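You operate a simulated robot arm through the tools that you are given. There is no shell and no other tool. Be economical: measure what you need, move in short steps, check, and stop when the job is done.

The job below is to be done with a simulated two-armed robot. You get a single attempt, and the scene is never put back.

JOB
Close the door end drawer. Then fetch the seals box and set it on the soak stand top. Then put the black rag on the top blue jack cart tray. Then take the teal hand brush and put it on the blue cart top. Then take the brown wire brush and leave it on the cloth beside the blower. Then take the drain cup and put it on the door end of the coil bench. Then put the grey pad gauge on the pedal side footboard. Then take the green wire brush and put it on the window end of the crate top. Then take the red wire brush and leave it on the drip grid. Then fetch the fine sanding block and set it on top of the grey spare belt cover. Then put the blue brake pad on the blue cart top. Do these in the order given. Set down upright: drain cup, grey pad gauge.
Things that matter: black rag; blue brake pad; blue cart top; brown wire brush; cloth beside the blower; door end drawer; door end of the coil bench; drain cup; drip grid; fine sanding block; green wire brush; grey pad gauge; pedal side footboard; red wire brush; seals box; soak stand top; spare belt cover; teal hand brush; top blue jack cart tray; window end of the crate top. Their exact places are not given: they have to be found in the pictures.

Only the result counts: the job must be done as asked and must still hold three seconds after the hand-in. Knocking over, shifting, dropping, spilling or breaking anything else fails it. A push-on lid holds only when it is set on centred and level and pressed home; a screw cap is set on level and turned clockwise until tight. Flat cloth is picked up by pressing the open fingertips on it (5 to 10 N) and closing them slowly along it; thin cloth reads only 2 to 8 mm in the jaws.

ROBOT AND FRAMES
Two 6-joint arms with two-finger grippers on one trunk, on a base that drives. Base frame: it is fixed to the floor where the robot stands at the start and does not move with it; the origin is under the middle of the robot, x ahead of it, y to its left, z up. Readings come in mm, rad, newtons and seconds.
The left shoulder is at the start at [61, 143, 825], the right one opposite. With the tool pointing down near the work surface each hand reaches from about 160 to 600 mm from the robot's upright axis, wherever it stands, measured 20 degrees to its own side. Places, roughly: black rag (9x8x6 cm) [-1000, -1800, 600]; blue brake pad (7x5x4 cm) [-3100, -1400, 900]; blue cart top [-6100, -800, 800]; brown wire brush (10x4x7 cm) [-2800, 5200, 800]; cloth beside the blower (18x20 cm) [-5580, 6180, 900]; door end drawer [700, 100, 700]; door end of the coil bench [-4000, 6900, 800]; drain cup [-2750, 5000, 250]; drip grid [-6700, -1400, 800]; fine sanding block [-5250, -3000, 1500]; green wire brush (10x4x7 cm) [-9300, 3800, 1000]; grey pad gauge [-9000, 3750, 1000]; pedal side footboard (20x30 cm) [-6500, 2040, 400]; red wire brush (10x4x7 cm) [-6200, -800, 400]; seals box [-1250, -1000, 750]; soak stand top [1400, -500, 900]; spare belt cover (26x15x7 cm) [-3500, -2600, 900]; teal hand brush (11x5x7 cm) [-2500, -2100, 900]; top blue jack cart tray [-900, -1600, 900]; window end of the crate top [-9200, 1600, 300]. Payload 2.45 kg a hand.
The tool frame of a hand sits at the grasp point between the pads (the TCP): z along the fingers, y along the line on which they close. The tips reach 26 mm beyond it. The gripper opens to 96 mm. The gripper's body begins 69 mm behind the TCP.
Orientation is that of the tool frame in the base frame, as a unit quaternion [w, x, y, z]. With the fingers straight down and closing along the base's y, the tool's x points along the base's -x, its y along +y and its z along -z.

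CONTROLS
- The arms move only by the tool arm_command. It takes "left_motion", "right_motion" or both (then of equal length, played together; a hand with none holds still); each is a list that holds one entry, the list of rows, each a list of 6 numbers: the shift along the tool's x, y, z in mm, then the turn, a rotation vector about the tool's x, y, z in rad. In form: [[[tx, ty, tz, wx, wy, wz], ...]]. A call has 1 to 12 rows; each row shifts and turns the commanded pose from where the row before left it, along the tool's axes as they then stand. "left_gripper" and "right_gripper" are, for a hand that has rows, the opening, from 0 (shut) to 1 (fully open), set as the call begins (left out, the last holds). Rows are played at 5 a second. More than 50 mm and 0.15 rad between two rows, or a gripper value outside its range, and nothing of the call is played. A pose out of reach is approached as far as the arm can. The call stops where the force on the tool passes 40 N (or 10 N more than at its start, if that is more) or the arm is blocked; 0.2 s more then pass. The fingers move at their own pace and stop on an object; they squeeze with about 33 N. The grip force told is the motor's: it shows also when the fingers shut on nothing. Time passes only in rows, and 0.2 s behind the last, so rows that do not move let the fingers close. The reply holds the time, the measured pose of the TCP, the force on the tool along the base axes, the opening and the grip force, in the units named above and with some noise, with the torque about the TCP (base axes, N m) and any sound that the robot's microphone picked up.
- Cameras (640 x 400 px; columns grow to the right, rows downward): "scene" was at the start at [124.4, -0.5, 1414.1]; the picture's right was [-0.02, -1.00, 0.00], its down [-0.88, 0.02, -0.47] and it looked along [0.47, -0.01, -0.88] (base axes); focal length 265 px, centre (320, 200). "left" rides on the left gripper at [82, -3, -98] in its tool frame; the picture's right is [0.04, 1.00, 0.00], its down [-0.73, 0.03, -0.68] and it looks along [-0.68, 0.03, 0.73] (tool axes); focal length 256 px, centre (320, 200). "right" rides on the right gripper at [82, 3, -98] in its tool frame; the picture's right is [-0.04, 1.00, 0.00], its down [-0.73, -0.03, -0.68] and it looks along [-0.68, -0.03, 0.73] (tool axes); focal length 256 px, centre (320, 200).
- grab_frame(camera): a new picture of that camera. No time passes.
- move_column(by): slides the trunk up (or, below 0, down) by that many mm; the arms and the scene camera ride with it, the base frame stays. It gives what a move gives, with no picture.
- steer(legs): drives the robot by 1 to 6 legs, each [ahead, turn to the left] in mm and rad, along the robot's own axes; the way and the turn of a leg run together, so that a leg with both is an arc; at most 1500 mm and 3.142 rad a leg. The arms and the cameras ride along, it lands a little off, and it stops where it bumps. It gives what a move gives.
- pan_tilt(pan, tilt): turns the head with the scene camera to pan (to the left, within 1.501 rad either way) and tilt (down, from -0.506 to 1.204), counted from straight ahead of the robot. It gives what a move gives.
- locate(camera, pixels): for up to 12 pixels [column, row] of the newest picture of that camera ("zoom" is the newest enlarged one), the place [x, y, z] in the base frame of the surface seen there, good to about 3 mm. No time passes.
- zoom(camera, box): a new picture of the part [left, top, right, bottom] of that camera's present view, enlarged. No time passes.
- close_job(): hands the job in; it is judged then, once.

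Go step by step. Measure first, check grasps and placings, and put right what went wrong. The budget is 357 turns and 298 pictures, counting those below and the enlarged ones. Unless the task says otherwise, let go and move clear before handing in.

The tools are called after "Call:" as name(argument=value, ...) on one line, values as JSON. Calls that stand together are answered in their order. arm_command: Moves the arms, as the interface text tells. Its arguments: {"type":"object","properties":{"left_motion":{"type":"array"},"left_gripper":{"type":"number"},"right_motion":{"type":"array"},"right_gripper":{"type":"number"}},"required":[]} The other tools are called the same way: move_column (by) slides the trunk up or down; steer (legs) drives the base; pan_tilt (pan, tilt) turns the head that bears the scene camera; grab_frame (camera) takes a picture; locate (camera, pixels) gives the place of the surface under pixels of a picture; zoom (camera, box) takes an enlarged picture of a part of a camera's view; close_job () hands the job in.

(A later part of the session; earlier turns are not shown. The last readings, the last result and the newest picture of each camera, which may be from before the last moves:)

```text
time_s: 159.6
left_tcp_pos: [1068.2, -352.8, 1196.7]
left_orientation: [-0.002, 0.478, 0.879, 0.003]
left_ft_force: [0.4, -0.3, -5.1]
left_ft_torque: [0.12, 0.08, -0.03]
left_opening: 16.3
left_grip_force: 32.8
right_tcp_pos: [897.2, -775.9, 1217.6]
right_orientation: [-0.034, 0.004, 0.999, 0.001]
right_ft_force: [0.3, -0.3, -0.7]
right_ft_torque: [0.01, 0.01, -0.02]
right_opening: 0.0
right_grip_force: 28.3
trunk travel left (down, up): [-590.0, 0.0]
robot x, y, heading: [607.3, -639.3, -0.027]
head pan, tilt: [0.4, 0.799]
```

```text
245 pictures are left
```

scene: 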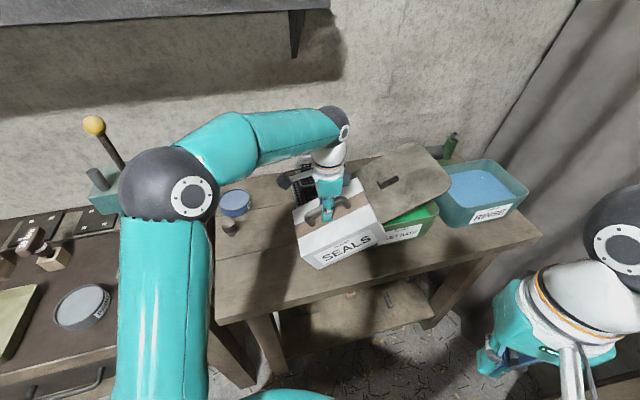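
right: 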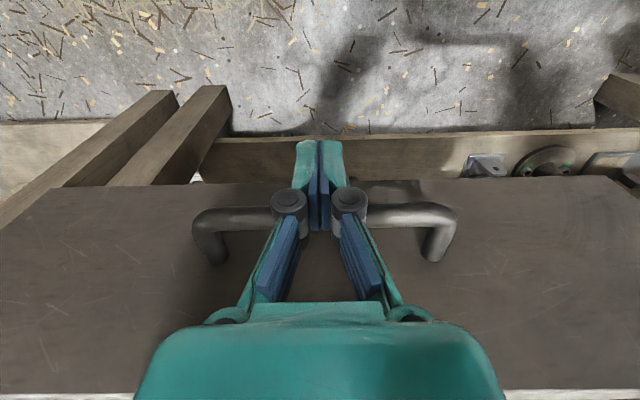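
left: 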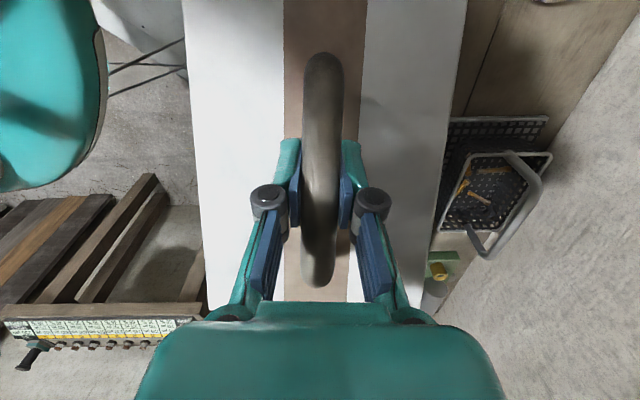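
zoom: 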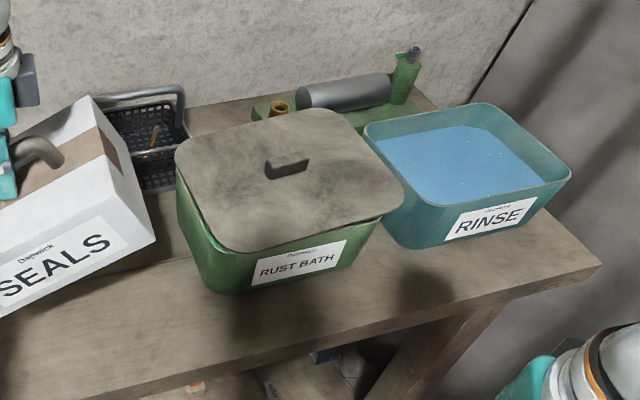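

Lid has shifted ~25 mm back-right; I'll fix it after freeing the hand. Lower the box here, at (1068,-353), well clear of the lid.

Call:
arm_command(left_motion=[[[0, 0, 40, 0, 0, 0], [0, 0, 40, 0, 0, 0], [0, 0, 40, 0, 0, 0], [0, 0, 30, 0, 0, 0]]])

Call:
zoom(camera="scene", box=[180, 100, 480, 290])

```text
time_s: 160.6
left_tcp_pos: [1071.6, -351.2, 1050.9]
left_orientation: [0.007, 0.477, 0.879, 0.011]
left_ft_force: [9.5, -2.4, 42.2]
left_ft_torque: [0.21, 1.01, -0.15]
left_opening: 17.0
left_grip_force: 33.0
right_tcp_pos: [895.5, -779.0, 1218.3]
right_orientation: [-0.034, 0.006, 0.999, 0.003]
right_ft_force: [0.0, 0.7, 0.6]
right_ft_torque: [0.01, -0.01, 0.0]
right_opening: 0.0
right_grip_force: 28.3
trunk travel left (down, up): [-590.0, 0.0]
robot x, y, heading: [605.5, -639.0, -0.027]
head pan, tilt: [0.4, 0.799]
```

```text
2.11 times, centred on (330, 195) of scene
```

zoom: 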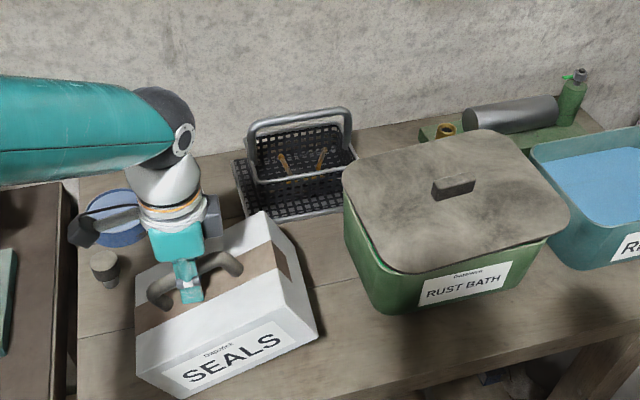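

Box touches on a tilted corner. Ease up slightly and open a little so it settles flat.

Call:
arm_command(left_motion=[[[0, 0, -3, 0, 0, 0], [0, 0, 0, 0, 0, 0]]], left_gripper=0.21)

Call:
arm_command(left_motion=[[[0, 0, 3, 0, 0, 0], [0, 0, 3, 0, 0, 0], [0, 0, 0, 0, 0, 0]]], left_gripper=0.3)

Call:
zoom(camera="scene", box=[180, 100, 480, 290])

```text
time_s: 161.2
left_tcp_pos: [1067.3, -349.2, 1047.4]
left_orientation: [-0.003, 0.478, 0.878, 0.003]
left_ft_force: [-0.4, -0.1, 2.4]
left_ft_torque: [-0.04, 0.1, -0.03]
left_opening: 20.2
left_grip_force: 0.1
right_tcp_pos: [897.7, -776.4, 1216.5]
right_orientation: [-0.035, 0.006, 0.999, 0.0]
right_ft_force: [0.2, -1.0, 0.8]
right_ft_torque: [-0.01, 0.0, -0.03]
right_opening: 0.0
right_grip_force: 28.6
trunk travel left (down, up): [-590.0, 0.0]
robot x, y, heading: [609.1, -641.5, -0.033]
head pan, tilt: [0.4, 0.799]
```

```text
time_s: 162.0
left_tcp_pos: [1067.7, -349.5, 1042.1]
left_orientation: [0.0, 0.478, 0.879, 0.004]
left_ft_force: [0.8, 0.3, -1.1]
left_ft_torque: [-0.04, 0.01, 0.01]
left_opening: 28.8
left_grip_force: 0.0
right_tcp_pos: [897.6, -776.0, 1216.5]
right_orientation: [-0.035, 0.005, 0.999, 0.0]
right_ft_force: [0.1, -0.2, 0.7]
right_ft_torque: [0.03, 0.01, -0.02]
right_opening: 0.0
right_grip_force: 28.9
trunk travel left (down, up): [-590.0, 0.0]
robot x, y, heading: [609.3, -636.7, -0.031]
head pan, tilt: [0.4, 0.799]
```

```text
2.11 times, centred on (330, 195) of scene
```

zoom: 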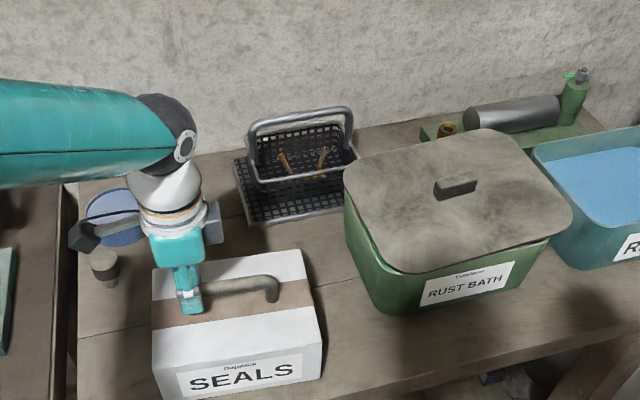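

Box is flat on the stand. Open and rise.

Call:
arm_command(left_motion=[[[0, 0, 0, 0, 0, 0], [0, 0, -20, 0, 0, 0], [0, 0, -40, 0, 0, 0], [0, 0, -40, 0, 0, 0], [0, 0, -40, 0, 0, 0], [0, 0, -40, 0, 0, 0]]], left_gripper=0.6)

Call:
zoom(camera="scene", box=[200, 100, 560, 330])

Call:
locate(camera="zoom", pixels=[[262, 152], [285, 225], [425, 185], [365, 122], [345, 172], [275, 180], [300, 262], [420, 235], [350, 240], [330, 162]])

```text
time_s: 163.4
left_tcp_pos: [1068.3, -349.2, 1220.0]
left_orientation: [-0.002, 0.478, 0.878, 0.004]
left_ft_force: [-0.5, 0.2, -0.4]
left_ft_torque: [-0.02, 0.0, 0.0]
left_opening: 57.6
left_grip_force: 0.1
right_tcp_pos: [898.2, -777.5, 1216.7]
right_orientation: [-0.035, 0.005, 0.999, 0.001]
right_ft_force: [1.0, 0.0, -0.2]
right_ft_torque: [-0.04, -0.01, 0.02]
right_opening: 0.0
right_grip_force: 28.8
trunk travel left (down, up): [-590.0, 0.0]
robot x, y, heading: [606.5, -641.3, -0.036]
head pan, tilt: [0.4, 0.799]
```

```text
1.74 times, centred on (380, 215) of scene
```

zoom: 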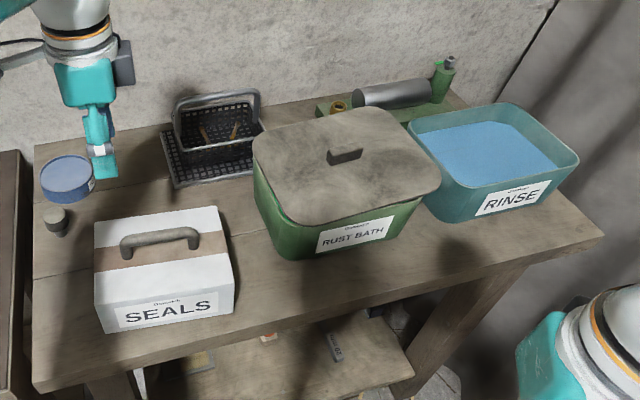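

```text
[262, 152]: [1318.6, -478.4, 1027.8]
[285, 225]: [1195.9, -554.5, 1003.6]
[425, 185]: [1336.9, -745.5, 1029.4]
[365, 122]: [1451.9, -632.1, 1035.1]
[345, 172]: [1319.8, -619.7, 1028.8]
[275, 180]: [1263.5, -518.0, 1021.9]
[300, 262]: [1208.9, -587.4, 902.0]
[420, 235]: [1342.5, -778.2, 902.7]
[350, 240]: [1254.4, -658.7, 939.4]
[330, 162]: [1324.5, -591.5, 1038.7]
```

Seals box is set. Now inspect the bath lid with the left camera.

Call:
grab_frame(camera="left")

Call:
zoom(camera="scene", box=[330, 140, 470, 260])

```text
241 pictures are left
```

left: 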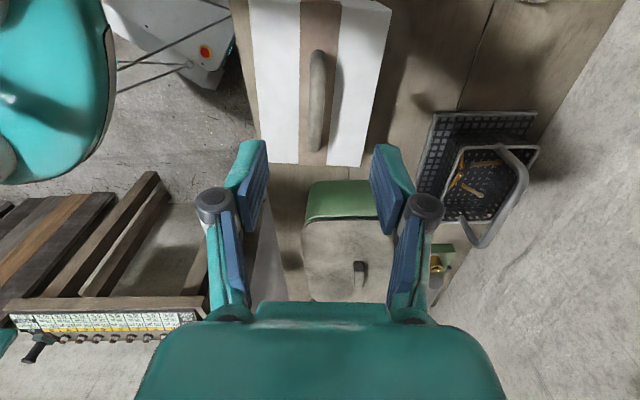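

```text
3.33 times, centred on (400, 200) of scene
```

zoom: 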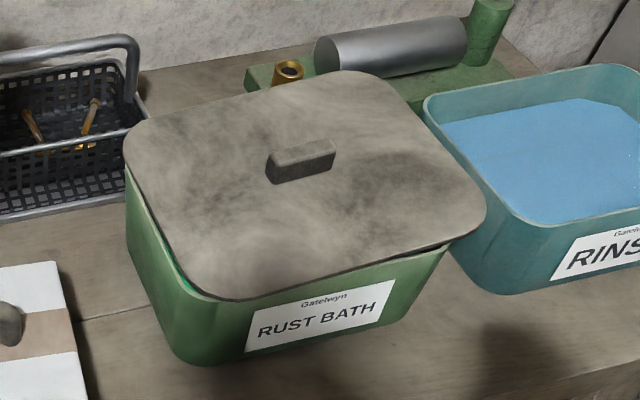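

The lid sits shifted back-right and tilted (front low). I'll measure handle, lid corners and the bath rim to re-seat it.

Call:
locate(camera="zoom", pixels=[[272, 155], [330, 143], [285, 180], [330, 165], [300, 150], [135, 130], [225, 292], [475, 225], [365, 78], [130, 190], [185, 285], [440, 252]])

Call:
locate(camera="zoom", pixels=[[180, 355], [390, 320], [125, 240], [150, 300], [240, 270], [420, 230], [200, 150], [340, 110], [240, 362], [450, 245]])

```text
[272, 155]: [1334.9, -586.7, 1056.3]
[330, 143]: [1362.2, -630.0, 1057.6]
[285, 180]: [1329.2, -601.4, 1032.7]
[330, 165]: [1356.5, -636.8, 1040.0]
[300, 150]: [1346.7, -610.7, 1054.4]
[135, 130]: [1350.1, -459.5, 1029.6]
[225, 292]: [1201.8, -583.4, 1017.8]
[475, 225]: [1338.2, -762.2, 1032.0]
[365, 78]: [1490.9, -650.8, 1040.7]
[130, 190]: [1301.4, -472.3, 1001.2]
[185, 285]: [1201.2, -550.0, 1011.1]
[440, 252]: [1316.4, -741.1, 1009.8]
```

```text
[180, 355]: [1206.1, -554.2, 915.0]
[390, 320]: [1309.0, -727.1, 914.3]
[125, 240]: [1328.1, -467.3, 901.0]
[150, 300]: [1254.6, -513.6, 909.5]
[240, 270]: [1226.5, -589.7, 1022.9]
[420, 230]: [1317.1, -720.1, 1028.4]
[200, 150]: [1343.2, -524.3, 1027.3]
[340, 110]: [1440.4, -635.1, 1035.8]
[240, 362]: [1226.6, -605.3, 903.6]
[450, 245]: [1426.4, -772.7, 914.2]
```

Lid is offset about +11 mm (back) and 17 mm (right), resting tilted. I'll drive closer to the bath so the left hand can grip the lid handle at about (1346,-611,1050).

Call:
steer(legs=[[0, -0.8], [350, 0], [0, 1.2]])

Call:
pan_tilt(pan=0.1, tilt=0.8)

Call:
grab_frame(camera="scene")

```text
time_s: 171.3
left_tcp_pos: [1164.1, -444.9, 1219.7]
left_orientation: [-0.003, 0.29, 0.957, 0.003]
left_ft_force: [0.1, -0.1, -0.3]
left_ft_torque: [0.01, 0.02, -0.02]
left_opening: 57.4
left_grip_force: 0.0
right_tcp_pos: [1176.0, -904.5, 1216.6]
right_orientation: [-0.034, -0.197, 0.98, -0.006]
right_ft_force: [0.3, -0.5, -0.3]
right_ft_torque: [-0.01, 0.04, 0.0]
right_opening: 0.2
right_grip_force: 28.4
trunk travel left (down, up): [-590.0, 0.0]
robot x, y, heading: [867.3, -921.3, 0.371]
head pan, tilt: [0.4, 0.799]
```

```text
time_s: 172.1
left_tcp_pos: [1163.6, -446.0, 1221.8]
left_orientation: [-0.002, 0.29, 0.957, 0.005]
left_ft_force: [0.9, 0.8, -0.1]
left_ft_torque: [0.02, 0.02, 0.02]
left_opening: 57.6
left_grip_force: 0.1
right_tcp_pos: [1176.9, -906.4, 1217.6]
right_orientation: [-0.035, -0.197, 0.98, -0.006]
right_ft_force: [0.8, -0.5, -0.3]
right_ft_torque: [0.01, 0.02, 0.0]
right_opening: 0.1
right_grip_force: 28.5
trunk travel left (down, up): [-590.0, 0.0]
robot x, y, heading: [866.2, -921.0, 0.374]
head pan, tilt: [0.099, 0.799]
```

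```text
239 pictures are left
```

scene: 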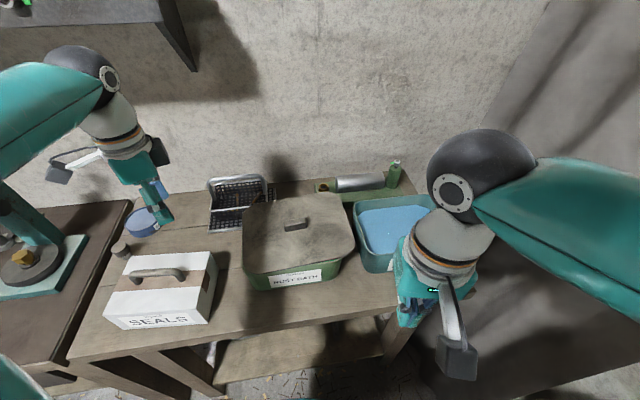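

Call:
zoom(camera="scene", box=[230, 180, 380, 300])

Call:
locate(camera="zoom", pixels=[[75, 75], [70, 325], [495, 270], [415, 70], [240, 165], [300, 155], [245, 192], [308, 188], [80, 350], [490, 300], [70, 200], [270, 160]])

```text
3.33 times, centred on (305, 240) of scene
```

zoom: 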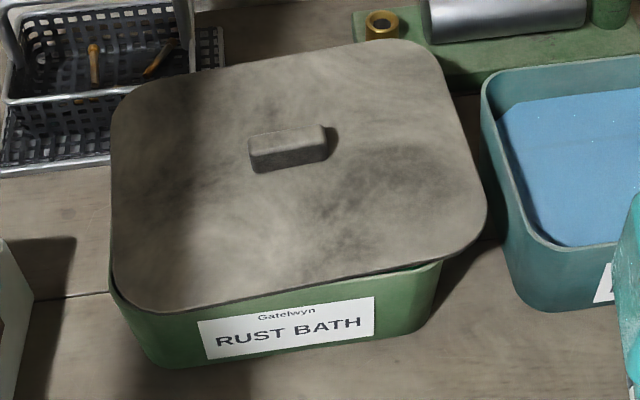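

```text
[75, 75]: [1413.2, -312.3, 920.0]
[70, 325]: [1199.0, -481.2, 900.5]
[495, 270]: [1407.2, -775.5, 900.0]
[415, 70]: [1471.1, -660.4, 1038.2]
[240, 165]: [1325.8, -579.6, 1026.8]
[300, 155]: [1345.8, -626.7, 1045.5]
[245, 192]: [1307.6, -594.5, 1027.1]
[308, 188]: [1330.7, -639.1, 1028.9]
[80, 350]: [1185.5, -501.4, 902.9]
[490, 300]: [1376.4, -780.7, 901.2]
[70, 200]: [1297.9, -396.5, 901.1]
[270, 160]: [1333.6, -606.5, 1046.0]
```

Lid clearly overhangs right. Align the gripper with the handle and move above it.

Call:
arm_command(left_motion=[[[0, 0, 0, 0, 0, 0.117], [0, 0, 0, 0, 0, 0.117], [0, 0, 0, 0, 0, 0.117], [-40.1, 8.2, 0, 0, 0, 0], [-40.1, 8.2, 0, 0, 0, 0], [-40.1, 8.2, 0, 0, 0, 0], [-40.1, 8.2, 0, 0, 0, 0], [-40.1, 8.2, 0, 0, 0, 0], [-40.1, 8.2, 0, 0, 0, 0], [0, 0, 40, 0, 0, 0], [0, 0, 40, 0, 0, 0]]])

Call:
grab_frame(camera="left")

Call:
zoom(camera="scene", box=[200, 120, 440, 300])

```text
time_s: 174.5
left_tcp_pos: [1344.6, -609.1, 1138.7]
left_orientation: [-0.003, 0.451, 0.892, 0.003]
left_ft_force: [0.3, -0.1, -0.1]
left_ft_torque: [0.03, 0.02, 0.0]
left_opening: 57.7
left_grip_force: 0.0
right_tcp_pos: [1176.9, -904.7, 1217.5]
right_orientation: [-0.034, -0.198, 0.98, -0.005]
right_ft_force: [-0.9, 0.3, 0.2]
right_ft_torque: [0.01, 0.0, 0.0]
right_opening: 0.3
right_grip_force: 28.0
trunk travel left (down, up): [-590.0, 0.0]
robot x, y, heading: [867.3, -921.9, 0.372]
head pan, tilt: [0.099, 0.799]
```

```text
237 pictures are left
```

left: 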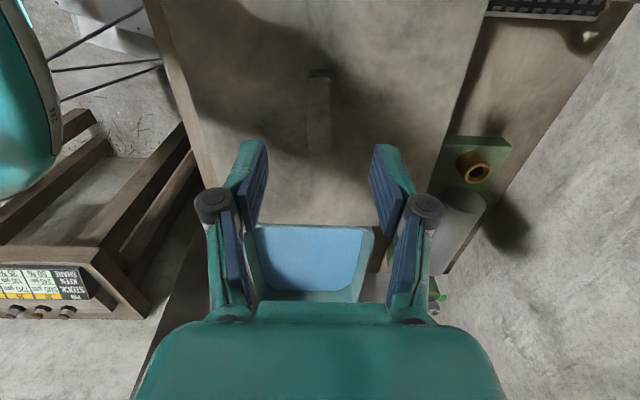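

```text
2.22 times, centred on (320, 210) of scene
```

zoom: 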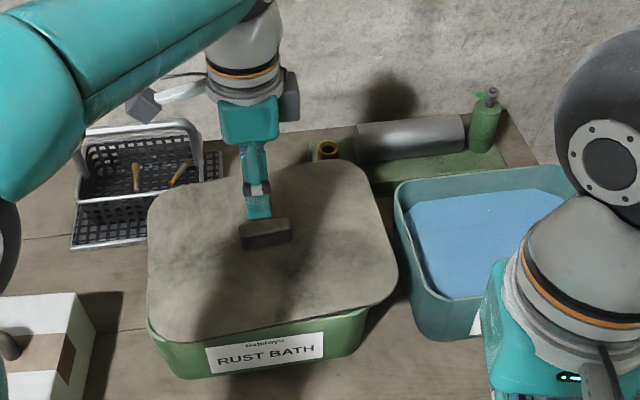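

Handle centred. Descend and grip.

Call:
arm_command(left_motion=[[[0, 0, 35, 0, 0, 0], [0, 0, 30, 0, 0, 0], [0, 0, 11, 0, 0, 0]]])

Call:
arm_command(left_motion=[[[0, 0, 0, 0, 0, 0], [0, 0, 0, 0, 0, 0], [0, 0, 0, 0, 0, 0]]], left_gripper=0)

Call:
grab_frame(camera="left")

```text
time_s: 175.3
left_tcp_pos: [1343.8, -607.3, 1061.8]
left_orientation: [-0.003, 0.452, 0.892, 0.003]
left_ft_force: [-0.3, -0.1, 0.7]
left_ft_torque: [-0.02, -0.03, 0.02]
left_opening: 57.6
left_grip_force: 0.0
right_tcp_pos: [1175.4, -903.8, 1217.5]
right_orientation: [-0.034, -0.197, 0.98, -0.006]
right_ft_force: [-0.3, 0.1, 0.1]
right_ft_torque: [0.02, 0.02, 0.03]
right_opening: 0.2
right_grip_force: 28.7
trunk travel left (down, up): [-590.0, 0.0]
robot x, y, heading: [866.5, -921.8, 0.367]
head pan, tilt: [0.099, 0.799]
```

```text
time_s: 176.1
left_tcp_pos: [1344.9, -606.2, 1063.0]
left_orientation: [-0.003, 0.452, 0.892, 0.004]
left_ft_force: [0.2, 1.5, 3.3]
left_ft_torque: [0.52, -0.06, -0.07]
left_opening: 19.4
left_grip_force: 32.8
right_tcp_pos: [1175.1, -904.4, 1217.2]
right_orientation: [-0.034, -0.198, 0.98, -0.006]
right_ft_force: [-0.9, 0.5, 0.2]
right_ft_torque: [-0.05, 0.03, 0.0]
right_opening: 0.1
right_grip_force: 28.3
trunk travel left (down, up): [-590.0, 0.0]
robot x, y, heading: [865.3, -919.7, 0.369]
head pan, tilt: [0.099, 0.799]
```

```text
235 pictures are left
```

left: 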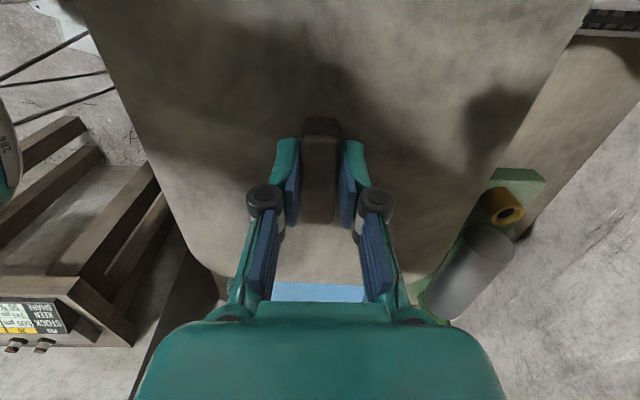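

Gripped (19.4 mm). Lift the lid 60 mm to see the rim and centre properly.

Call:
arm_command(left_motion=[[[0, 0, -20, 0, 0, 0], [0, 0, -40, 0, 0, 0]]])

Call:
zoom(camera="scene", box=[200, 120, 440, 300])

```text
time_s: 176.7
left_tcp_pos: [1344.2, -606.6, 1121.4]
left_orientation: [-0.002, 0.452, 0.892, 0.003]
left_ft_force: [1.0, 0.4, -1.2]
left_ft_torque: [-0.04, -0.02, -0.01]
left_opening: 19.5
left_grip_force: 33.1
right_tcp_pos: [1175.5, -904.3, 1217.6]
right_orientation: [-0.034, -0.198, 0.98, -0.006]
right_ft_force: [0.2, 0.2, 0.6]
right_ft_torque: [0.0, 0.02, 0.0]
right_opening: 0.1
right_grip_force: 28.5
trunk travel left (down, up): [-590.0, 0.0]
robot x, y, heading: [866.9, -920.4, 0.374]
head pan, tilt: [0.099, 0.799]
```

```text
2.22 times, centred on (320, 210) of scene
```

zoom: 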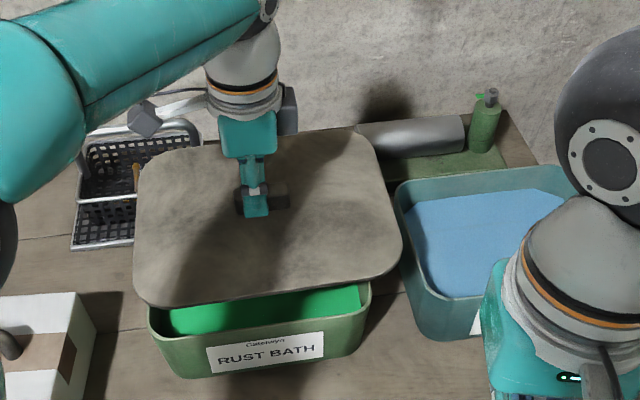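

Call:
locate(camera="zoom", pixels=[[150, 316], [157, 340], [372, 292], [368, 312], [262, 325], [140, 295], [150, 303], [400, 245], [375, 282], [260, 300], [136, 190], [375, 155]])

```text
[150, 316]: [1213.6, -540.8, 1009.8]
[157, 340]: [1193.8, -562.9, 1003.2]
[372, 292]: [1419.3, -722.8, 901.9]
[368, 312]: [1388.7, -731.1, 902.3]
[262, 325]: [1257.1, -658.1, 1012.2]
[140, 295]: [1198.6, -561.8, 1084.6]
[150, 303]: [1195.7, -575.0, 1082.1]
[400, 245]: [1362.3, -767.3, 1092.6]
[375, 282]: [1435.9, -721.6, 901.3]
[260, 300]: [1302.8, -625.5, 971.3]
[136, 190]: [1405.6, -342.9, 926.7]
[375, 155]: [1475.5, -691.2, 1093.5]
```

Call:
locate(camera="zoom", pixels=[[366, 300], [364, 310], [360, 320], [362, 295], [366, 288], [355, 335], [133, 230], [136, 260], [402, 235], [300, 325], [340, 318], [230, 305]])

```text
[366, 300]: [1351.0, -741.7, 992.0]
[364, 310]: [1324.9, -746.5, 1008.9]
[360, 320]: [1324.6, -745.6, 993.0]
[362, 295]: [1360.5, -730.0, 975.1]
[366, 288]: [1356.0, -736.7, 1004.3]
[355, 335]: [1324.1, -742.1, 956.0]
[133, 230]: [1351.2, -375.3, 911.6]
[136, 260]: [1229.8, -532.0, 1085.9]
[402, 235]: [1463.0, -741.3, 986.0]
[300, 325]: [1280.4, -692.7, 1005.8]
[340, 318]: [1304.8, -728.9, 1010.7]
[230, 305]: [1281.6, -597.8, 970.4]
```

Call:
locate(camera="zoom", pixels=[[200, 301], [260, 293], [320, 284], [350, 135], [330, 136], [240, 295], [290, 287], [310, 140]])

```text
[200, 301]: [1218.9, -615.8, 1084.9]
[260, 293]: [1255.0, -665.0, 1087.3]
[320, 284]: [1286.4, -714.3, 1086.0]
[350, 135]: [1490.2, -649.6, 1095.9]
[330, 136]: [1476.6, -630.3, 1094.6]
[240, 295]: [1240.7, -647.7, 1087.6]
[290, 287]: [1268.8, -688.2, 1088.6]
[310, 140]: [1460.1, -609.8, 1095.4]
```

Lid centre is (n 718, t -1291), bath (n 712, t -1275). Level it (~0.04 rad), shift +16 along t and -6.5 along n, then lower gently.

Call:
arm_command(left_motion=[[[16, -6.5, 0, 0.045, 0.03, 0], [0, 0, 0, 0, 0, 0], [0, 0, 25, 0, 0, 0], [0, 0, 20, 0, 0, 0]]])

Call:
zoom(camera="scene", box=[200, 120, 440, 300])

Call:
locate(camera="zoom", pixels=[[200, 318], [260, 308], [320, 299], [350, 148], [310, 155], [140, 290], [395, 255]])

```text
time_s: 177.7
left_tcp_pos: [1326.2, -598.9, 1076.1]
left_orientation: [-0.026, 0.451, 0.892, -0.01]
left_ft_force: [-0.5, -0.4, -1.0]
left_ft_torque: [-0.03, 0.03, 0.0]
left_opening: 19.5
left_grip_force: 32.5
right_tcp_pos: [1175.9, -904.2, 1218.6]
right_orientation: [-0.035, -0.197, 0.98, -0.006]
right_ft_force: [0.4, 0.5, 0.6]
right_ft_torque: [0.03, -0.02, 0.01]
right_opening: 0.3
right_grip_force: 28.0
trunk travel left (down, up): [-590.0, 0.0]
robot x, y, heading: [868.6, -920.3, 0.374]
head pan, tilt: [0.099, 0.799]
```

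```text
2.22 times, centred on (320, 210) of scene
```

zoom: 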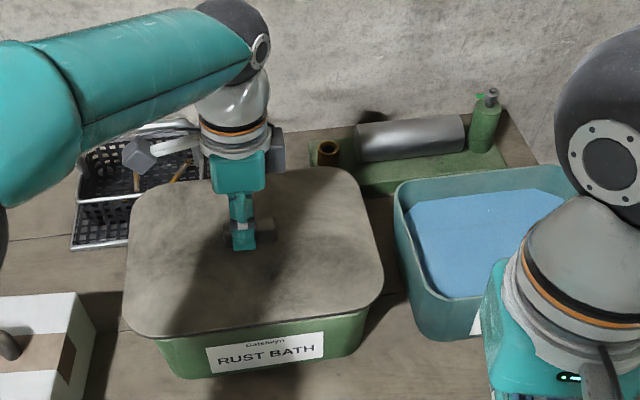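

```text
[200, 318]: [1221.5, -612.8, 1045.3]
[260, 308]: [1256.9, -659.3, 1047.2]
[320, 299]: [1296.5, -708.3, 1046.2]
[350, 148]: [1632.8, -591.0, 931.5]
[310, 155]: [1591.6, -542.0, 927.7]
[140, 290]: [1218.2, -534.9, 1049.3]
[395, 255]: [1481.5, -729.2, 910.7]
```

Call:
locate(camera="zoom", pixels=[[126, 270], [128, 290], [381, 270], [379, 260], [200, 325], [300, 312], [330, 172], [250, 180], [375, 285]])

```text
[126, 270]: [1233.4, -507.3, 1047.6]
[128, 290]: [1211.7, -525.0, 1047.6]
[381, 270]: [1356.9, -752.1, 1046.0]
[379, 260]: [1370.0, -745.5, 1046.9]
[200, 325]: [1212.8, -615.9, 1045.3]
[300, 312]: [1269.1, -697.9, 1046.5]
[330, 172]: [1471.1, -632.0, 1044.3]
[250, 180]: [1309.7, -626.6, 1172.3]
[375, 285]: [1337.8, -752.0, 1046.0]
```

Level and centred (n 713, t -1275). Lower the last ~27 mm.

Call:
arm_command(left_motion=[[[0, 0, 15, 0, 0, 0], [0, 0, 6, 0, 0, 0], [0, 0, 3, 0, 0, 0], [0, 0, 2, 0, 0, 0], [0, 0, 2, 0, 0, 0], [0, 0, 2, 0, 0, 0]]])

Call:
zoom(camera="scene", box=[200, 120, 440, 300])

Call:
locate(camera="zoom", pixels=[[130, 285], [200, 330], [300, 318], [380, 275], [330, 185], [150, 200]])

```text
time_s: 179.1
left_tcp_pos: [1325.9, -599.1, 1050.1]
left_orientation: [-0.024, 0.452, 0.892, -0.008]
left_ft_force: [2.1, -3.7, 18.4]
left_ft_torque: [0.22, -0.21, -0.08]
left_opening: 19.5
left_grip_force: 32.1
right_tcp_pos: [1175.2, -906.6, 1218.1]
right_orientation: [-0.034, -0.198, 0.98, -0.004]
right_ft_force: [0.6, 0.2, 0.4]
right_ft_torque: [-0.01, -0.04, -0.02]
right_opening: 0.1
right_grip_force: 28.6
trunk travel left (down, up): [-590.0, 0.0]
robot x, y, heading: [871.1, -919.0, 0.374]
head pan, tilt: [0.099, 0.799]
```

```text
2.22 times, centred on (320, 210) of scene
```

zoom: 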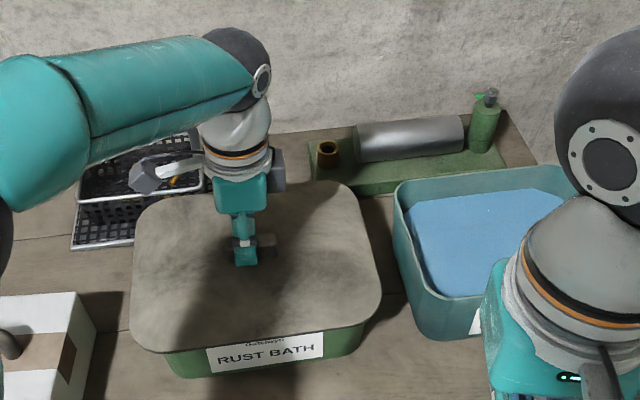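

```text
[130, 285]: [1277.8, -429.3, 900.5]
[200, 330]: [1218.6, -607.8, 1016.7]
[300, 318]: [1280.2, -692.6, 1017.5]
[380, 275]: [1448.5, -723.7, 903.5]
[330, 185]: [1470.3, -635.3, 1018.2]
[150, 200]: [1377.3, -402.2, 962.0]
```

Lid is level at z 1017–1018, seated. Release and rise.

Call:
arm_command(left_motion=[[[0, 0, -1, 0, 0, 0], [0, 0, 0, 0, 0, 0]]], left_gripper=0.5)

Call:
arm_command(left_motion=[[[0, 0, -40, 0, 0, 0], [0, 0, -40, 0, 0, 0], [0, 0, -40, 0, 0, 0], [0, 0, -40, 0, 0, 0], [46, 0, 0, -0.045, -0.03, 0], [46, 0, 0, 0, 0, 0], [46, 0, 0, 0, 0, 0], [30, -30, 0, 0, 0, 0], [30, -30, 0, 0, 0, 0], [30, -30, 0, 0, 0, 0], [0, -40, 0, 0, 0, 0], [0, -40, 0, 0, 0, 0]]])

Call:
zoom(camera="scene", box=[100, 120, 440, 330])

```text
time_s: 179.7
left_tcp_pos: [1327.0, -597.6, 1047.1]
left_orientation: [-0.026, 0.452, 0.891, -0.01]
left_ft_force: [0.7, 0.1, 0.6]
left_ft_torque: [-0.02, 0.02, -0.02]
left_opening: 47.7
left_grip_force: 0.1
right_tcp_pos: [1175.7, -904.0, 1217.1]
right_orientation: [-0.035, -0.198, 0.98, -0.007]
right_ft_force: [-0.2, -0.3, 0.3]
right_ft_torque: [0.0, 0.02, 0.02]
right_opening: 0.0
right_grip_force: 28.6
trunk travel left (down, up): [-590.0, 0.0]
robot x, y, heading: [868.2, -920.9, 0.37]
head pan, tilt: [0.099, 0.799]
```

```text
time_s: 182.3
left_tcp_pos: [1062.6, -515.6, 1210.2]
left_orientation: [-0.002, 0.452, 0.892, 0.004]
left_ft_force: [0.2, 0.0, 0.5]
left_ft_torque: [0.03, 0.02, -0.02]
left_opening: 47.6
left_grip_force: 0.0
right_tcp_pos: [1172.9, -905.6, 1217.8]
right_orientation: [-0.033, -0.198, 0.98, -0.006]
right_ft_force: [-0.7, 0.8, 0.4]
right_ft_torque: [-0.01, -0.03, 0.0]
right_opening: 0.0
right_grip_force: 28.7
trunk travel left (down, up): [-590.0, 0.0]
robot x, y, heading: [868.1, -921.5, 0.372]
head pan, tilt: [0.099, 0.799]
```

```text
1.88 times, centred on (270, 225) of scene
```

zoom: 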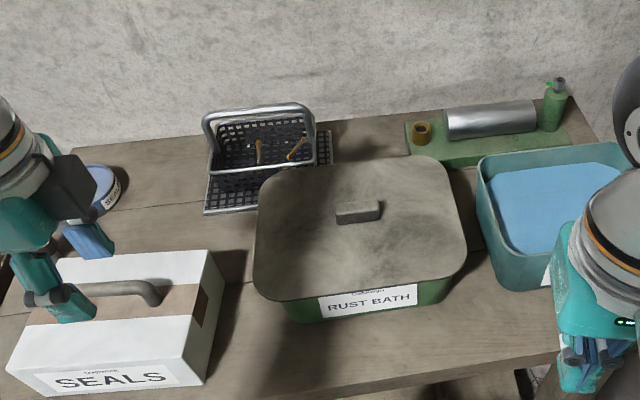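

Lid restored. Now straighten the left wrist and back out of the aisle for the rag.

Call:
arm_command(left_motion=[[[0, 0, 0, 0, 0, -0.1455], [0, 0, 0, 0, 0, -0.1455], [0, 0, 0, 0, 0, -0.1455], [0, 0, 0, 0, 0, -0.1455], [0, 0, 0, 0, 0, -0.1455], [0, 0, 0, 0, 0, -0.1455], [0, 0, 0, 0, 0, -0.1455], [0, 0, 0, 0, 0, -0.1455], [0, 0, 0, 0, 0, -0.1455]]])

Call:
steer(legs=[[0, -1.187], [-1265, 0], [0, 1.5], [0, 1.5]])

```text
time_s: 184.3
left_tcp_pos: [1063.0, -515.3, 1211.6]
left_orientation: [0.0, -0.186, 0.983, 0.005]
left_ft_force: [-0.4, 0.4, -0.1]
left_ft_torque: [0.02, 0.01, -0.01]
left_opening: 48.1
left_grip_force: 0.0
right_tcp_pos: [1175.8, -903.8, 1217.1]
right_orientation: [-0.035, -0.198, 0.98, -0.006]
right_ft_force: [-0.1, -1.2, -0.3]
right_ft_torque: [0.0, 0.01, 0.01]
right_opening: 0.0
right_grip_force: 27.8
trunk travel left (down, up): [-590.0, 0.0]
robot x, y, heading: [867.2, -921.1, 0.374]
head pan, tilt: [0.099, 0.799]
```

```text
time_s: 188.7
left_tcp_pos: [1303.3, -932.3, 1213.2]
left_orientation: [0.004, 0.387, 0.922, 0.005]
left_ft_force: [-1.3, -0.5, 0.1]
left_ft_torque: [-0.01, -0.06, -0.01]
left_opening: 47.9
left_grip_force: 0.0
right_tcp_pos: [990.0, -1187.5, 1217.7]
right_orientation: [-0.031, 0.375, 0.926, 0.015]
right_ft_force: [-0.4, -0.1, -0.8]
right_ft_torque: [0.02, -0.12, 0.02]
right_opening: 0.1
right_grip_force: 28.8
trunk travel left (down, up): [-590.0, 0.0]
robot x, y, heading: [880.8, -889.2, -0.76]
head pan, tilt: [0.099, 0.799]
stopped in leg 2: the robot was blocked; the commanded pose is now the measured one
```

Reversing is blocked right away; look at what is near on the left/back.

Call:
pan_tilt(pan=1.5, tilt=1.1)

Call:
grab_frame(camera="scene")

```text
time_s: 190.2
left_tcp_pos: [1307.3, -931.3, 1211.2]
left_orientation: [0.002, 0.387, 0.922, 0.005]
left_ft_force: [-0.9, 0.3, -0.3]
left_ft_torque: [0.02, -0.04, -0.03]
left_opening: 48.0
left_grip_force: 0.0
right_tcp_pos: [993.6, -1186.2, 1217.3]
right_orientation: [-0.031, 0.375, 0.926, 0.014]
right_ft_force: [0.3, 0.2, 0.7]
right_ft_torque: [0.0, 0.03, -0.01]
right_opening: 0.2
right_grip_force: 28.3
trunk travel left (down, up): [-590.0, 0.0]
robot x, y, heading: [878.6, -889.6, -0.756]
head pan, tilt: [1.499, 1.1]
```

```text
230 pictures are left
```

scene: 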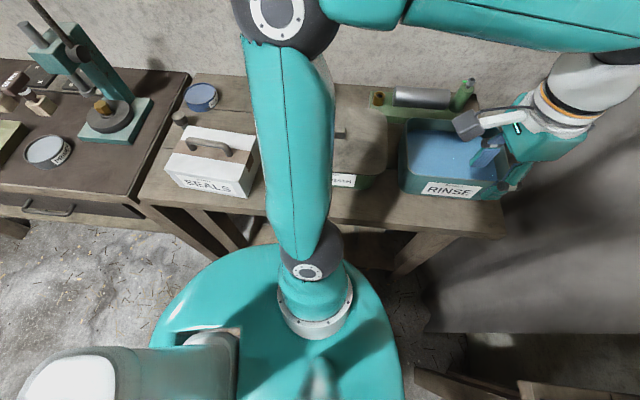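

Turn a bit left so the tail moves away from the stand legs, then reverse.

Call:
steer(legs=[[0, 0.2], [-300, 0]])

```text
time_s: 193.2
left_tcp_pos: [1046.1, -685.2, 1212.1]
left_orientation: [0.002, 0.294, 0.956, 0.003]
left_ft_force: [0.2, 0.7, 0.1]
left_ft_torque: [-0.02, -0.02, 0.0]
left_opening: 48.2
left_grip_force: 0.1
right_tcp_pos: [788.9, -995.1, 1218.5]
right_orientation: [-0.033, 0.281, 0.959, 0.01]
right_ft_force: [-0.9, 0.2, 0.3]
right_ft_torque: [-0.02, -0.05, 0.0]
right_opening: 0.3
right_grip_force: 28.4
trunk travel left (down, up): [-590.0, 0.0]
robot x, y, heading: [620.5, -726.4, -0.558]
head pan, tilt: [1.499, 1.1]
```

Call:
steer(legs=[[0, -0.31], [-930, 0], [0, 1.5], [0, 1.55]])

```text
time_s: 203.4
left_tcp_pos: [156.6, 413.1, 1212.8]
left_orientation: [0.001, -0.273, 0.962, 0.003]
left_ft_force: [0.4, 0.2, 0.7]
left_ft_torque: [-0.02, 0.0, 0.01]
left_opening: 48.0
left_grip_force: 0.0
right_tcp_pos: [335.2, 51.8, 1219.4]
right_orientation: [-0.034, -0.285, 0.958, -0.011]
right_ft_force: [0.6, -0.3, 0.4]
right_ft_torque: [-0.05, -0.02, 0.03]
right_opening: 0.1
right_grip_force: 28.5
trunk travel left (down, up): [-590.0, 0.0]
robot x, y, heading: [42.1, -28.6, 0.584]
head pan, tilt: [1.499, 1.1]
stopped in leg 3: the robot was blocked; the commanded pose is now the measured one
```

Call:
steer(legs=[[60, 0], [0, 1.62], [760, 0], [0, 1.4]])

```text
time_s: 208.3
left_tcp_pos: [-344.9, 148.3, 1213.6]
left_orientation: [0.002, 0.862, -0.507, -0.001]
left_ft_force: [-0.8, 0.6, 0.4]
left_ft_torque: [0.0, -0.09, -0.02]
left_opening: 48.1
left_grip_force: 0.1
right_tcp_pos: [23.7, 311.5, 1220.4]
right_orientation: [0.018, 0.869, -0.494, 0.03]
right_ft_force: [-0.4, -0.3, -0.1]
right_ft_torque: [0.03, -0.05, 0.01]
right_opening: 0.0
right_grip_force: 28.2
trunk travel left (down, up): [-590.0, 0.0]
robot x, y, heading: [124.0, 32.2, 2.122]
head pan, tilt: [1.499, 1.1]
stopped in leg 2: the robot was blocked; the commanded pose is now the measured one
```

Call:
steer(legs=[[150, 0.12], [620, 0.1]])

```text
time_s: 212.8
left_tcp_pos: [-860.6, 615.6, 1214.0]
left_orientation: [0.003, 0.918, -0.397, -0.003]
left_ft_force: [0.3, 0.0, 1.1]
left_ft_torque: [0.0, -0.02, 0.01]
left_opening: 48.3
left_grip_force: 0.0
right_tcp_pos: [-541.1, 863.9, 1220.9]
right_orientation: [0.015, 0.922, -0.385, 0.031]
right_ft_force: [-0.5, 0.2, -0.2]
right_ft_torque: [-0.01, -0.01, 0.04]
right_opening: 0.0
right_grip_force: 28.6
trunk travel left (down, up): [-590.0, 0.0]
robot x, y, heading: [-378.8, 619.5, 2.367]
head pan, tilt: [1.499, 1.1]
```

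Call:
steer(legs=[[0, 0.48], [500, 0], [0, 0.996], [1500, 0], [0, 0.867], [600, 0]])

Call:
pan_tilt(pan=0.7, tilt=0.6)

Call:
grab_frame(camera="scene")

```text
time_s: 232.6
left_tcp_pos: [-1755.5, -1113.6, 1215.4]
left_orientation: [0.004, 0.752, 0.659, 0.002]
left_ft_force: [0.1, 0.9, 0.1]
left_ft_torque: [0.06, 0.02, 0.01]
left_opening: 48.0
left_grip_force: 0.1
right_tcp_pos: [-2149.2, -1025.3, 1221.2]
right_orientation: [-0.021, 0.743, 0.669, 0.027]
right_ft_force: [0.6, -0.4, -0.4]
right_ft_torque: [0.03, 0.0, 0.01]
right_opening: 0.0
right_grip_force: 28.3
trunk travel left (down, up): [-590.0, 0.0]
robot x, y, heading: [-2059.5, -739.6, -1.658]
head pan, tilt: [1.499, 1.1]
```

```text
time_s: 233.7
left_tcp_pos: [-1755.6, -1114.4, 1215.6]
left_orientation: [0.003, 0.752, 0.659, 0.001]
left_ft_force: [-0.9, 0.6, -0.3]
left_ft_torque: [0.02, 0.02, 0.0]
left_opening: 47.6
left_grip_force: 0.0
right_tcp_pos: [-2148.7, -1024.2, 1221.5]
right_orientation: [-0.021, 0.743, 0.669, 0.026]
right_ft_force: [-0.4, 0.2, -0.1]
right_ft_torque: [0.04, 0.02, 0.03]
right_opening: 0.0
right_grip_force: 28.1
trunk travel left (down, up): [-590.0, 0.0]
robot x, y, heading: [-2056.1, -739.2, -1.655]
head pan, tilt: [0.7, 0.6]
```

```text
229 pictures are left
```

scene: 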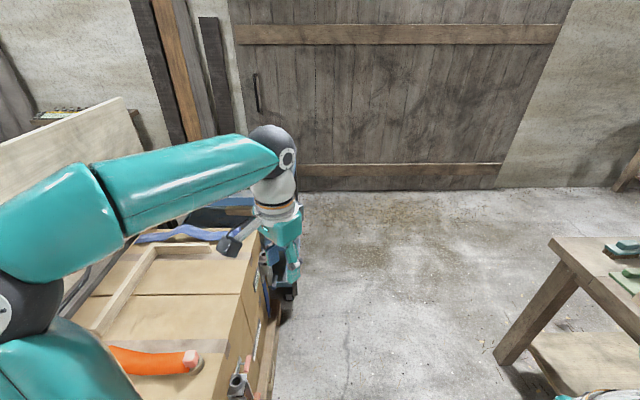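

Call:
steer(legs=[[0, 0.1], [950, 0]])

Call:
pan_tilt(pan=1.4, tilt=0.7)

Call:
grab_frame(camera="scene")

```text
time_s: 239.3
left_tcp_pos: [-1713.7, -2025.2, 1215.9]
left_orientation: [0.004, 0.723, 0.691, 0.001]
left_ft_force: [0.8, -0.4, 0.0]
left_ft_torque: [0.0, -0.01, 0.0]
left_opening: 48.1
left_grip_force: 0.1
right_tcp_pos: [-2113.5, -1971.5, 1221.6]
right_orientation: [-0.023, 0.712, 0.701, 0.025]
right_ft_force: [-0.3, -0.2, 0.1]
right_ft_torque: [0.02, 0.03, -0.01]
right_opening: 0.0
right_grip_force: 28.3
trunk travel left (down, up): [-590.0, 0.0]
robot x, y, heading: [-2047.5, -1681.9, -1.564]
head pan, tilt: [0.7, 0.6]
```

```text
time_s: 240.4
left_tcp_pos: [-1712.8, -2026.1, 1214.9]
left_orientation: [0.003, 0.723, 0.691, 0.001]
left_ft_force: [-0.4, 0.6, 0.2]
left_ft_torque: [-0.02, 0.01, 0.02]
left_opening: 47.8
left_grip_force: 0.1
right_tcp_pos: [-2114.3, -1972.0, 1221.7]
right_orientation: [-0.023, 0.713, 0.7, 0.025]
right_ft_force: [0.5, 0.5, -0.2]
right_ft_torque: [0.05, -0.01, 0.0]
right_opening: 0.0
right_grip_force: 28.4
trunk travel left (down, up): [-590.0, 0.0]
robot x, y, heading: [-2046.1, -1680.3, -1.571]
head pan, tilt: [1.4, 0.7]
```

```text
228 pictures are left
```

scene: 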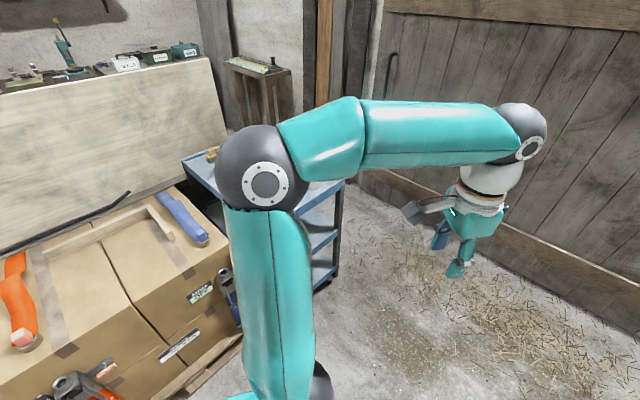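

Call:
locate(camera="scene", pixels=[[343, 182], [336, 270], [325, 235], [300, 195], [205, 170], [400, 300], [560, 265], [380, 180], [240, 330], [325, 285]])

```text
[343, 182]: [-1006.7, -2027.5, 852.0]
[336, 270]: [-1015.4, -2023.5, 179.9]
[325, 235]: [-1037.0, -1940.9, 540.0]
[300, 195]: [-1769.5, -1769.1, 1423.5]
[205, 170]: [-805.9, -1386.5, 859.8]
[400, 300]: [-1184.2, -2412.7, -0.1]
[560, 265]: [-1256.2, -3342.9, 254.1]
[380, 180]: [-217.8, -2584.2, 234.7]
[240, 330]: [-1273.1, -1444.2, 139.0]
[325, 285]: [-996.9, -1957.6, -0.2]
```

Cart's near corner post is at (-1010,-2025), rag shelf at z≈540. I'll arc around to its south-west side.

Call:
steer(legs=[[500, 1.0], [300, 0.87], [60, 0]])

Call:
pan_tilt(pan=0.4, tilt=0.8)

Call:
grab_frame(camera="scene")

```text
time_s: 246.8
left_tcp_pos: [-1267.8, -1665.3, 1214.5]
left_orientation: [0.0, -0.148, 0.989, 0.004]
left_ft_force: [0.7, 0.7, 0.0]
left_ft_torque: [-0.05, 0.03, 0.0]
left_opening: 48.0
left_grip_force: 0.2
right_tcp_pos: [-1185.3, -2061.5, 1221.1]
right_orientation: [-0.035, -0.161, 0.986, -0.006]
right_ft_force: [0.9, 0.5, 0.2]
right_ft_torque: [-0.04, 0.02, -0.02]
right_opening: 0.1
right_grip_force: 28.4
trunk travel left (down, up): [-590.0, 0.0]
robot x, y, heading: [-1476.6, -2124.3, 0.335]
head pan, tilt: [1.4, 0.7]
```

```text
time_s: 248.1
left_tcp_pos: [-1268.2, -1669.7, 1216.9]
left_orientation: [0.001, -0.148, 0.989, 0.005]
left_ft_force: [0.2, -1.1, 0.1]
left_ft_torque: [-0.01, -0.01, 0.04]
left_opening: 48.0
left_grip_force: 0.1
right_tcp_pos: [-1187.7, -2065.0, 1221.8]
right_orientation: [-0.034, -0.161, 0.986, -0.004]
right_ft_force: [0.1, 0.2, -0.1]
right_ft_torque: [0.05, -0.02, 0.02]
right_opening: 0.2
right_grip_force: 28.3
trunk travel left (down, up): [-590.0, 0.0]
robot x, y, heading: [-1471.1, -2127.2, 0.336]
head pan, tilt: [0.4, 0.799]
```

```text
227 pictures are left
```

scene: 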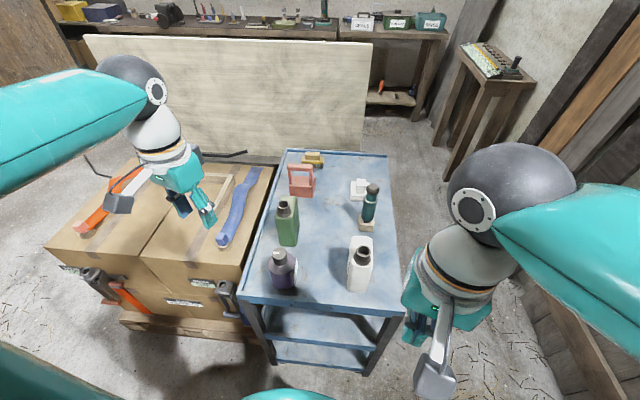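

The cart's short end faces us; the rag must be on the middle shelf. Move the right hand aside, lower the trunk, and look inside.

Call:
arm_command(right_motion=[[[0, -45, 0, 0, 0.07, 0], [0, -45, 0, 0, 0, 0], [0, -45, 0, 0, 0, 0], [0, -45, 0, 0, 0, 0], [0, -45, 0, 0, 0, 0]]], left_motion=[[[10, -17, 0, 0, 0, 0], [10, -17, 0, 0, 0, 0], [10, -17, 0, 0, 0, 0], [10, -17, 0, 0, 0, 0], [0, -17, 0, 0, 0, 0]]])

Call:
move_column(by=-400)

Call:
pan_tilt(pan=0.35, tilt=0.6)

Call:
grab_frame(camera="scene")

```text
time_s: 249.3
left_tcp_pos: [-1283.0, -1763.7, 1214.3]
left_orientation: [0.0, -0.148, 0.989, 0.004]
left_ft_force: [-0.1, -0.6, 0.1]
left_ft_torque: [0.01, 0.0, 0.04]
left_opening: 48.0
left_grip_force: 0.1
right_tcp_pos: [-1115.7, -2276.8, 1221.0]
right_orientation: [-0.07, -0.16, 0.985, -0.01]
right_ft_force: [-0.2, -0.4, 0.4]
right_ft_torque: [0.03, -0.02, 0.0]
right_opening: 0.2
right_grip_force: 28.4
trunk travel left (down, up): [-590.0, 0.0]
robot x, y, heading: [-1471.3, -2124.9, 0.331]
head pan, tilt: [0.4, 0.799]
```

```text
time_s: 253.1
left_tcp_pos: [-1282.2, -1763.0, 815.4]
left_orientation: [0.001, -0.148, 0.989, 0.005]
left_ft_force: [0.3, -0.2, 0.3]
left_ft_torque: [0.0, -0.04, -0.01]
left_opening: 48.0
left_grip_force: 0.1
right_tcp_pos: [-1115.0, -2275.0, 822.2]
right_orientation: [-0.069, -0.16, 0.985, -0.009]
right_ft_force: [0.0, -0.1, 0.1]
right_ft_torque: [0.0, -0.03, 0.02]
right_opening: 0.0
right_grip_force: 28.4
trunk travel left (down, up): [-190.0, 400.0]
robot x, y, heading: [-1469.5, -2128.1, 0.332]
head pan, tilt: [0.4, 0.799]
```

```text
time_s: 253.8
left_tcp_pos: [-1284.7, -1761.6, 814.5]
left_orientation: [0.001, -0.148, 0.989, 0.005]
left_ft_force: [-0.1, 0.1, 0.8]
left_ft_torque: [0.01, 0.01, -0.02]
left_opening: 47.9
left_grip_force: 0.1
right_tcp_pos: [-1116.5, -2275.0, 821.9]
right_orientation: [-0.068, -0.16, 0.985, -0.01]
right_ft_force: [0.1, 0.1, -0.2]
right_ft_torque: [0.0, 0.01, 0.0]
right_opening: 0.0
right_grip_force: 28.8
trunk travel left (down, up): [-190.0, 400.0]
robot x, y, heading: [-1472.3, -2126.0, 0.329]
head pan, tilt: [0.351, 0.6]
```

```text
226 pictures are left
```

scene: 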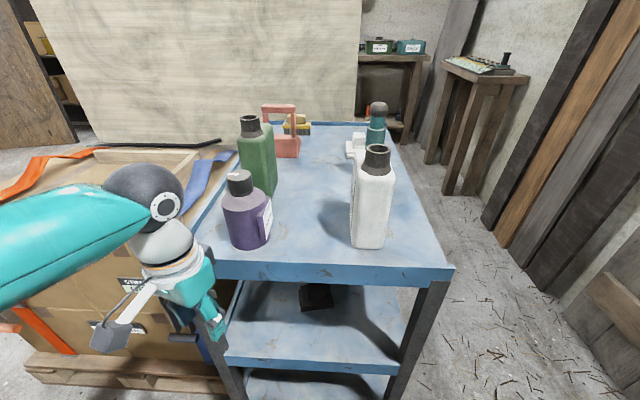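

The black rag is at (316,297) on the middle shelf. Measure it.

Call:
zoom(camera="scene", box=[200, 240, 460, 400])

Call:
locate(camera="zoom", pixels=[[250, 130], [325, 130], [285, 150], [285, 115], [250, 165], [330, 160], [60, 290], [470, 320], [285, 250], [30, 70], [600, 80], [400, 180]])

```text
2.46 times, centred on (330, 320) of scene
```

zoom: 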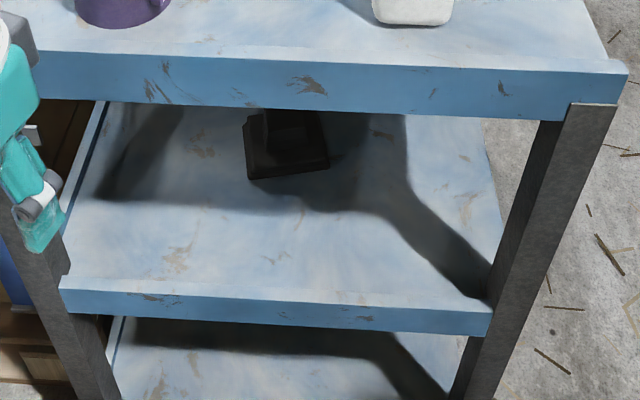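

```text
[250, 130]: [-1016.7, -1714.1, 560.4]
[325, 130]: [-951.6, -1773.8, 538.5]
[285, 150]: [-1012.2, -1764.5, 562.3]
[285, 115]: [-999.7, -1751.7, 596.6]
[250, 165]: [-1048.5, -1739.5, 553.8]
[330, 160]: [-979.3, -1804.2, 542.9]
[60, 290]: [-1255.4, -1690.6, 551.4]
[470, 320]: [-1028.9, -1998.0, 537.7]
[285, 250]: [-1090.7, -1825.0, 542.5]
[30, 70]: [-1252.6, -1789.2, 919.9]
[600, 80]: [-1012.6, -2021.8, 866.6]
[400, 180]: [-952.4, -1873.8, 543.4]
```

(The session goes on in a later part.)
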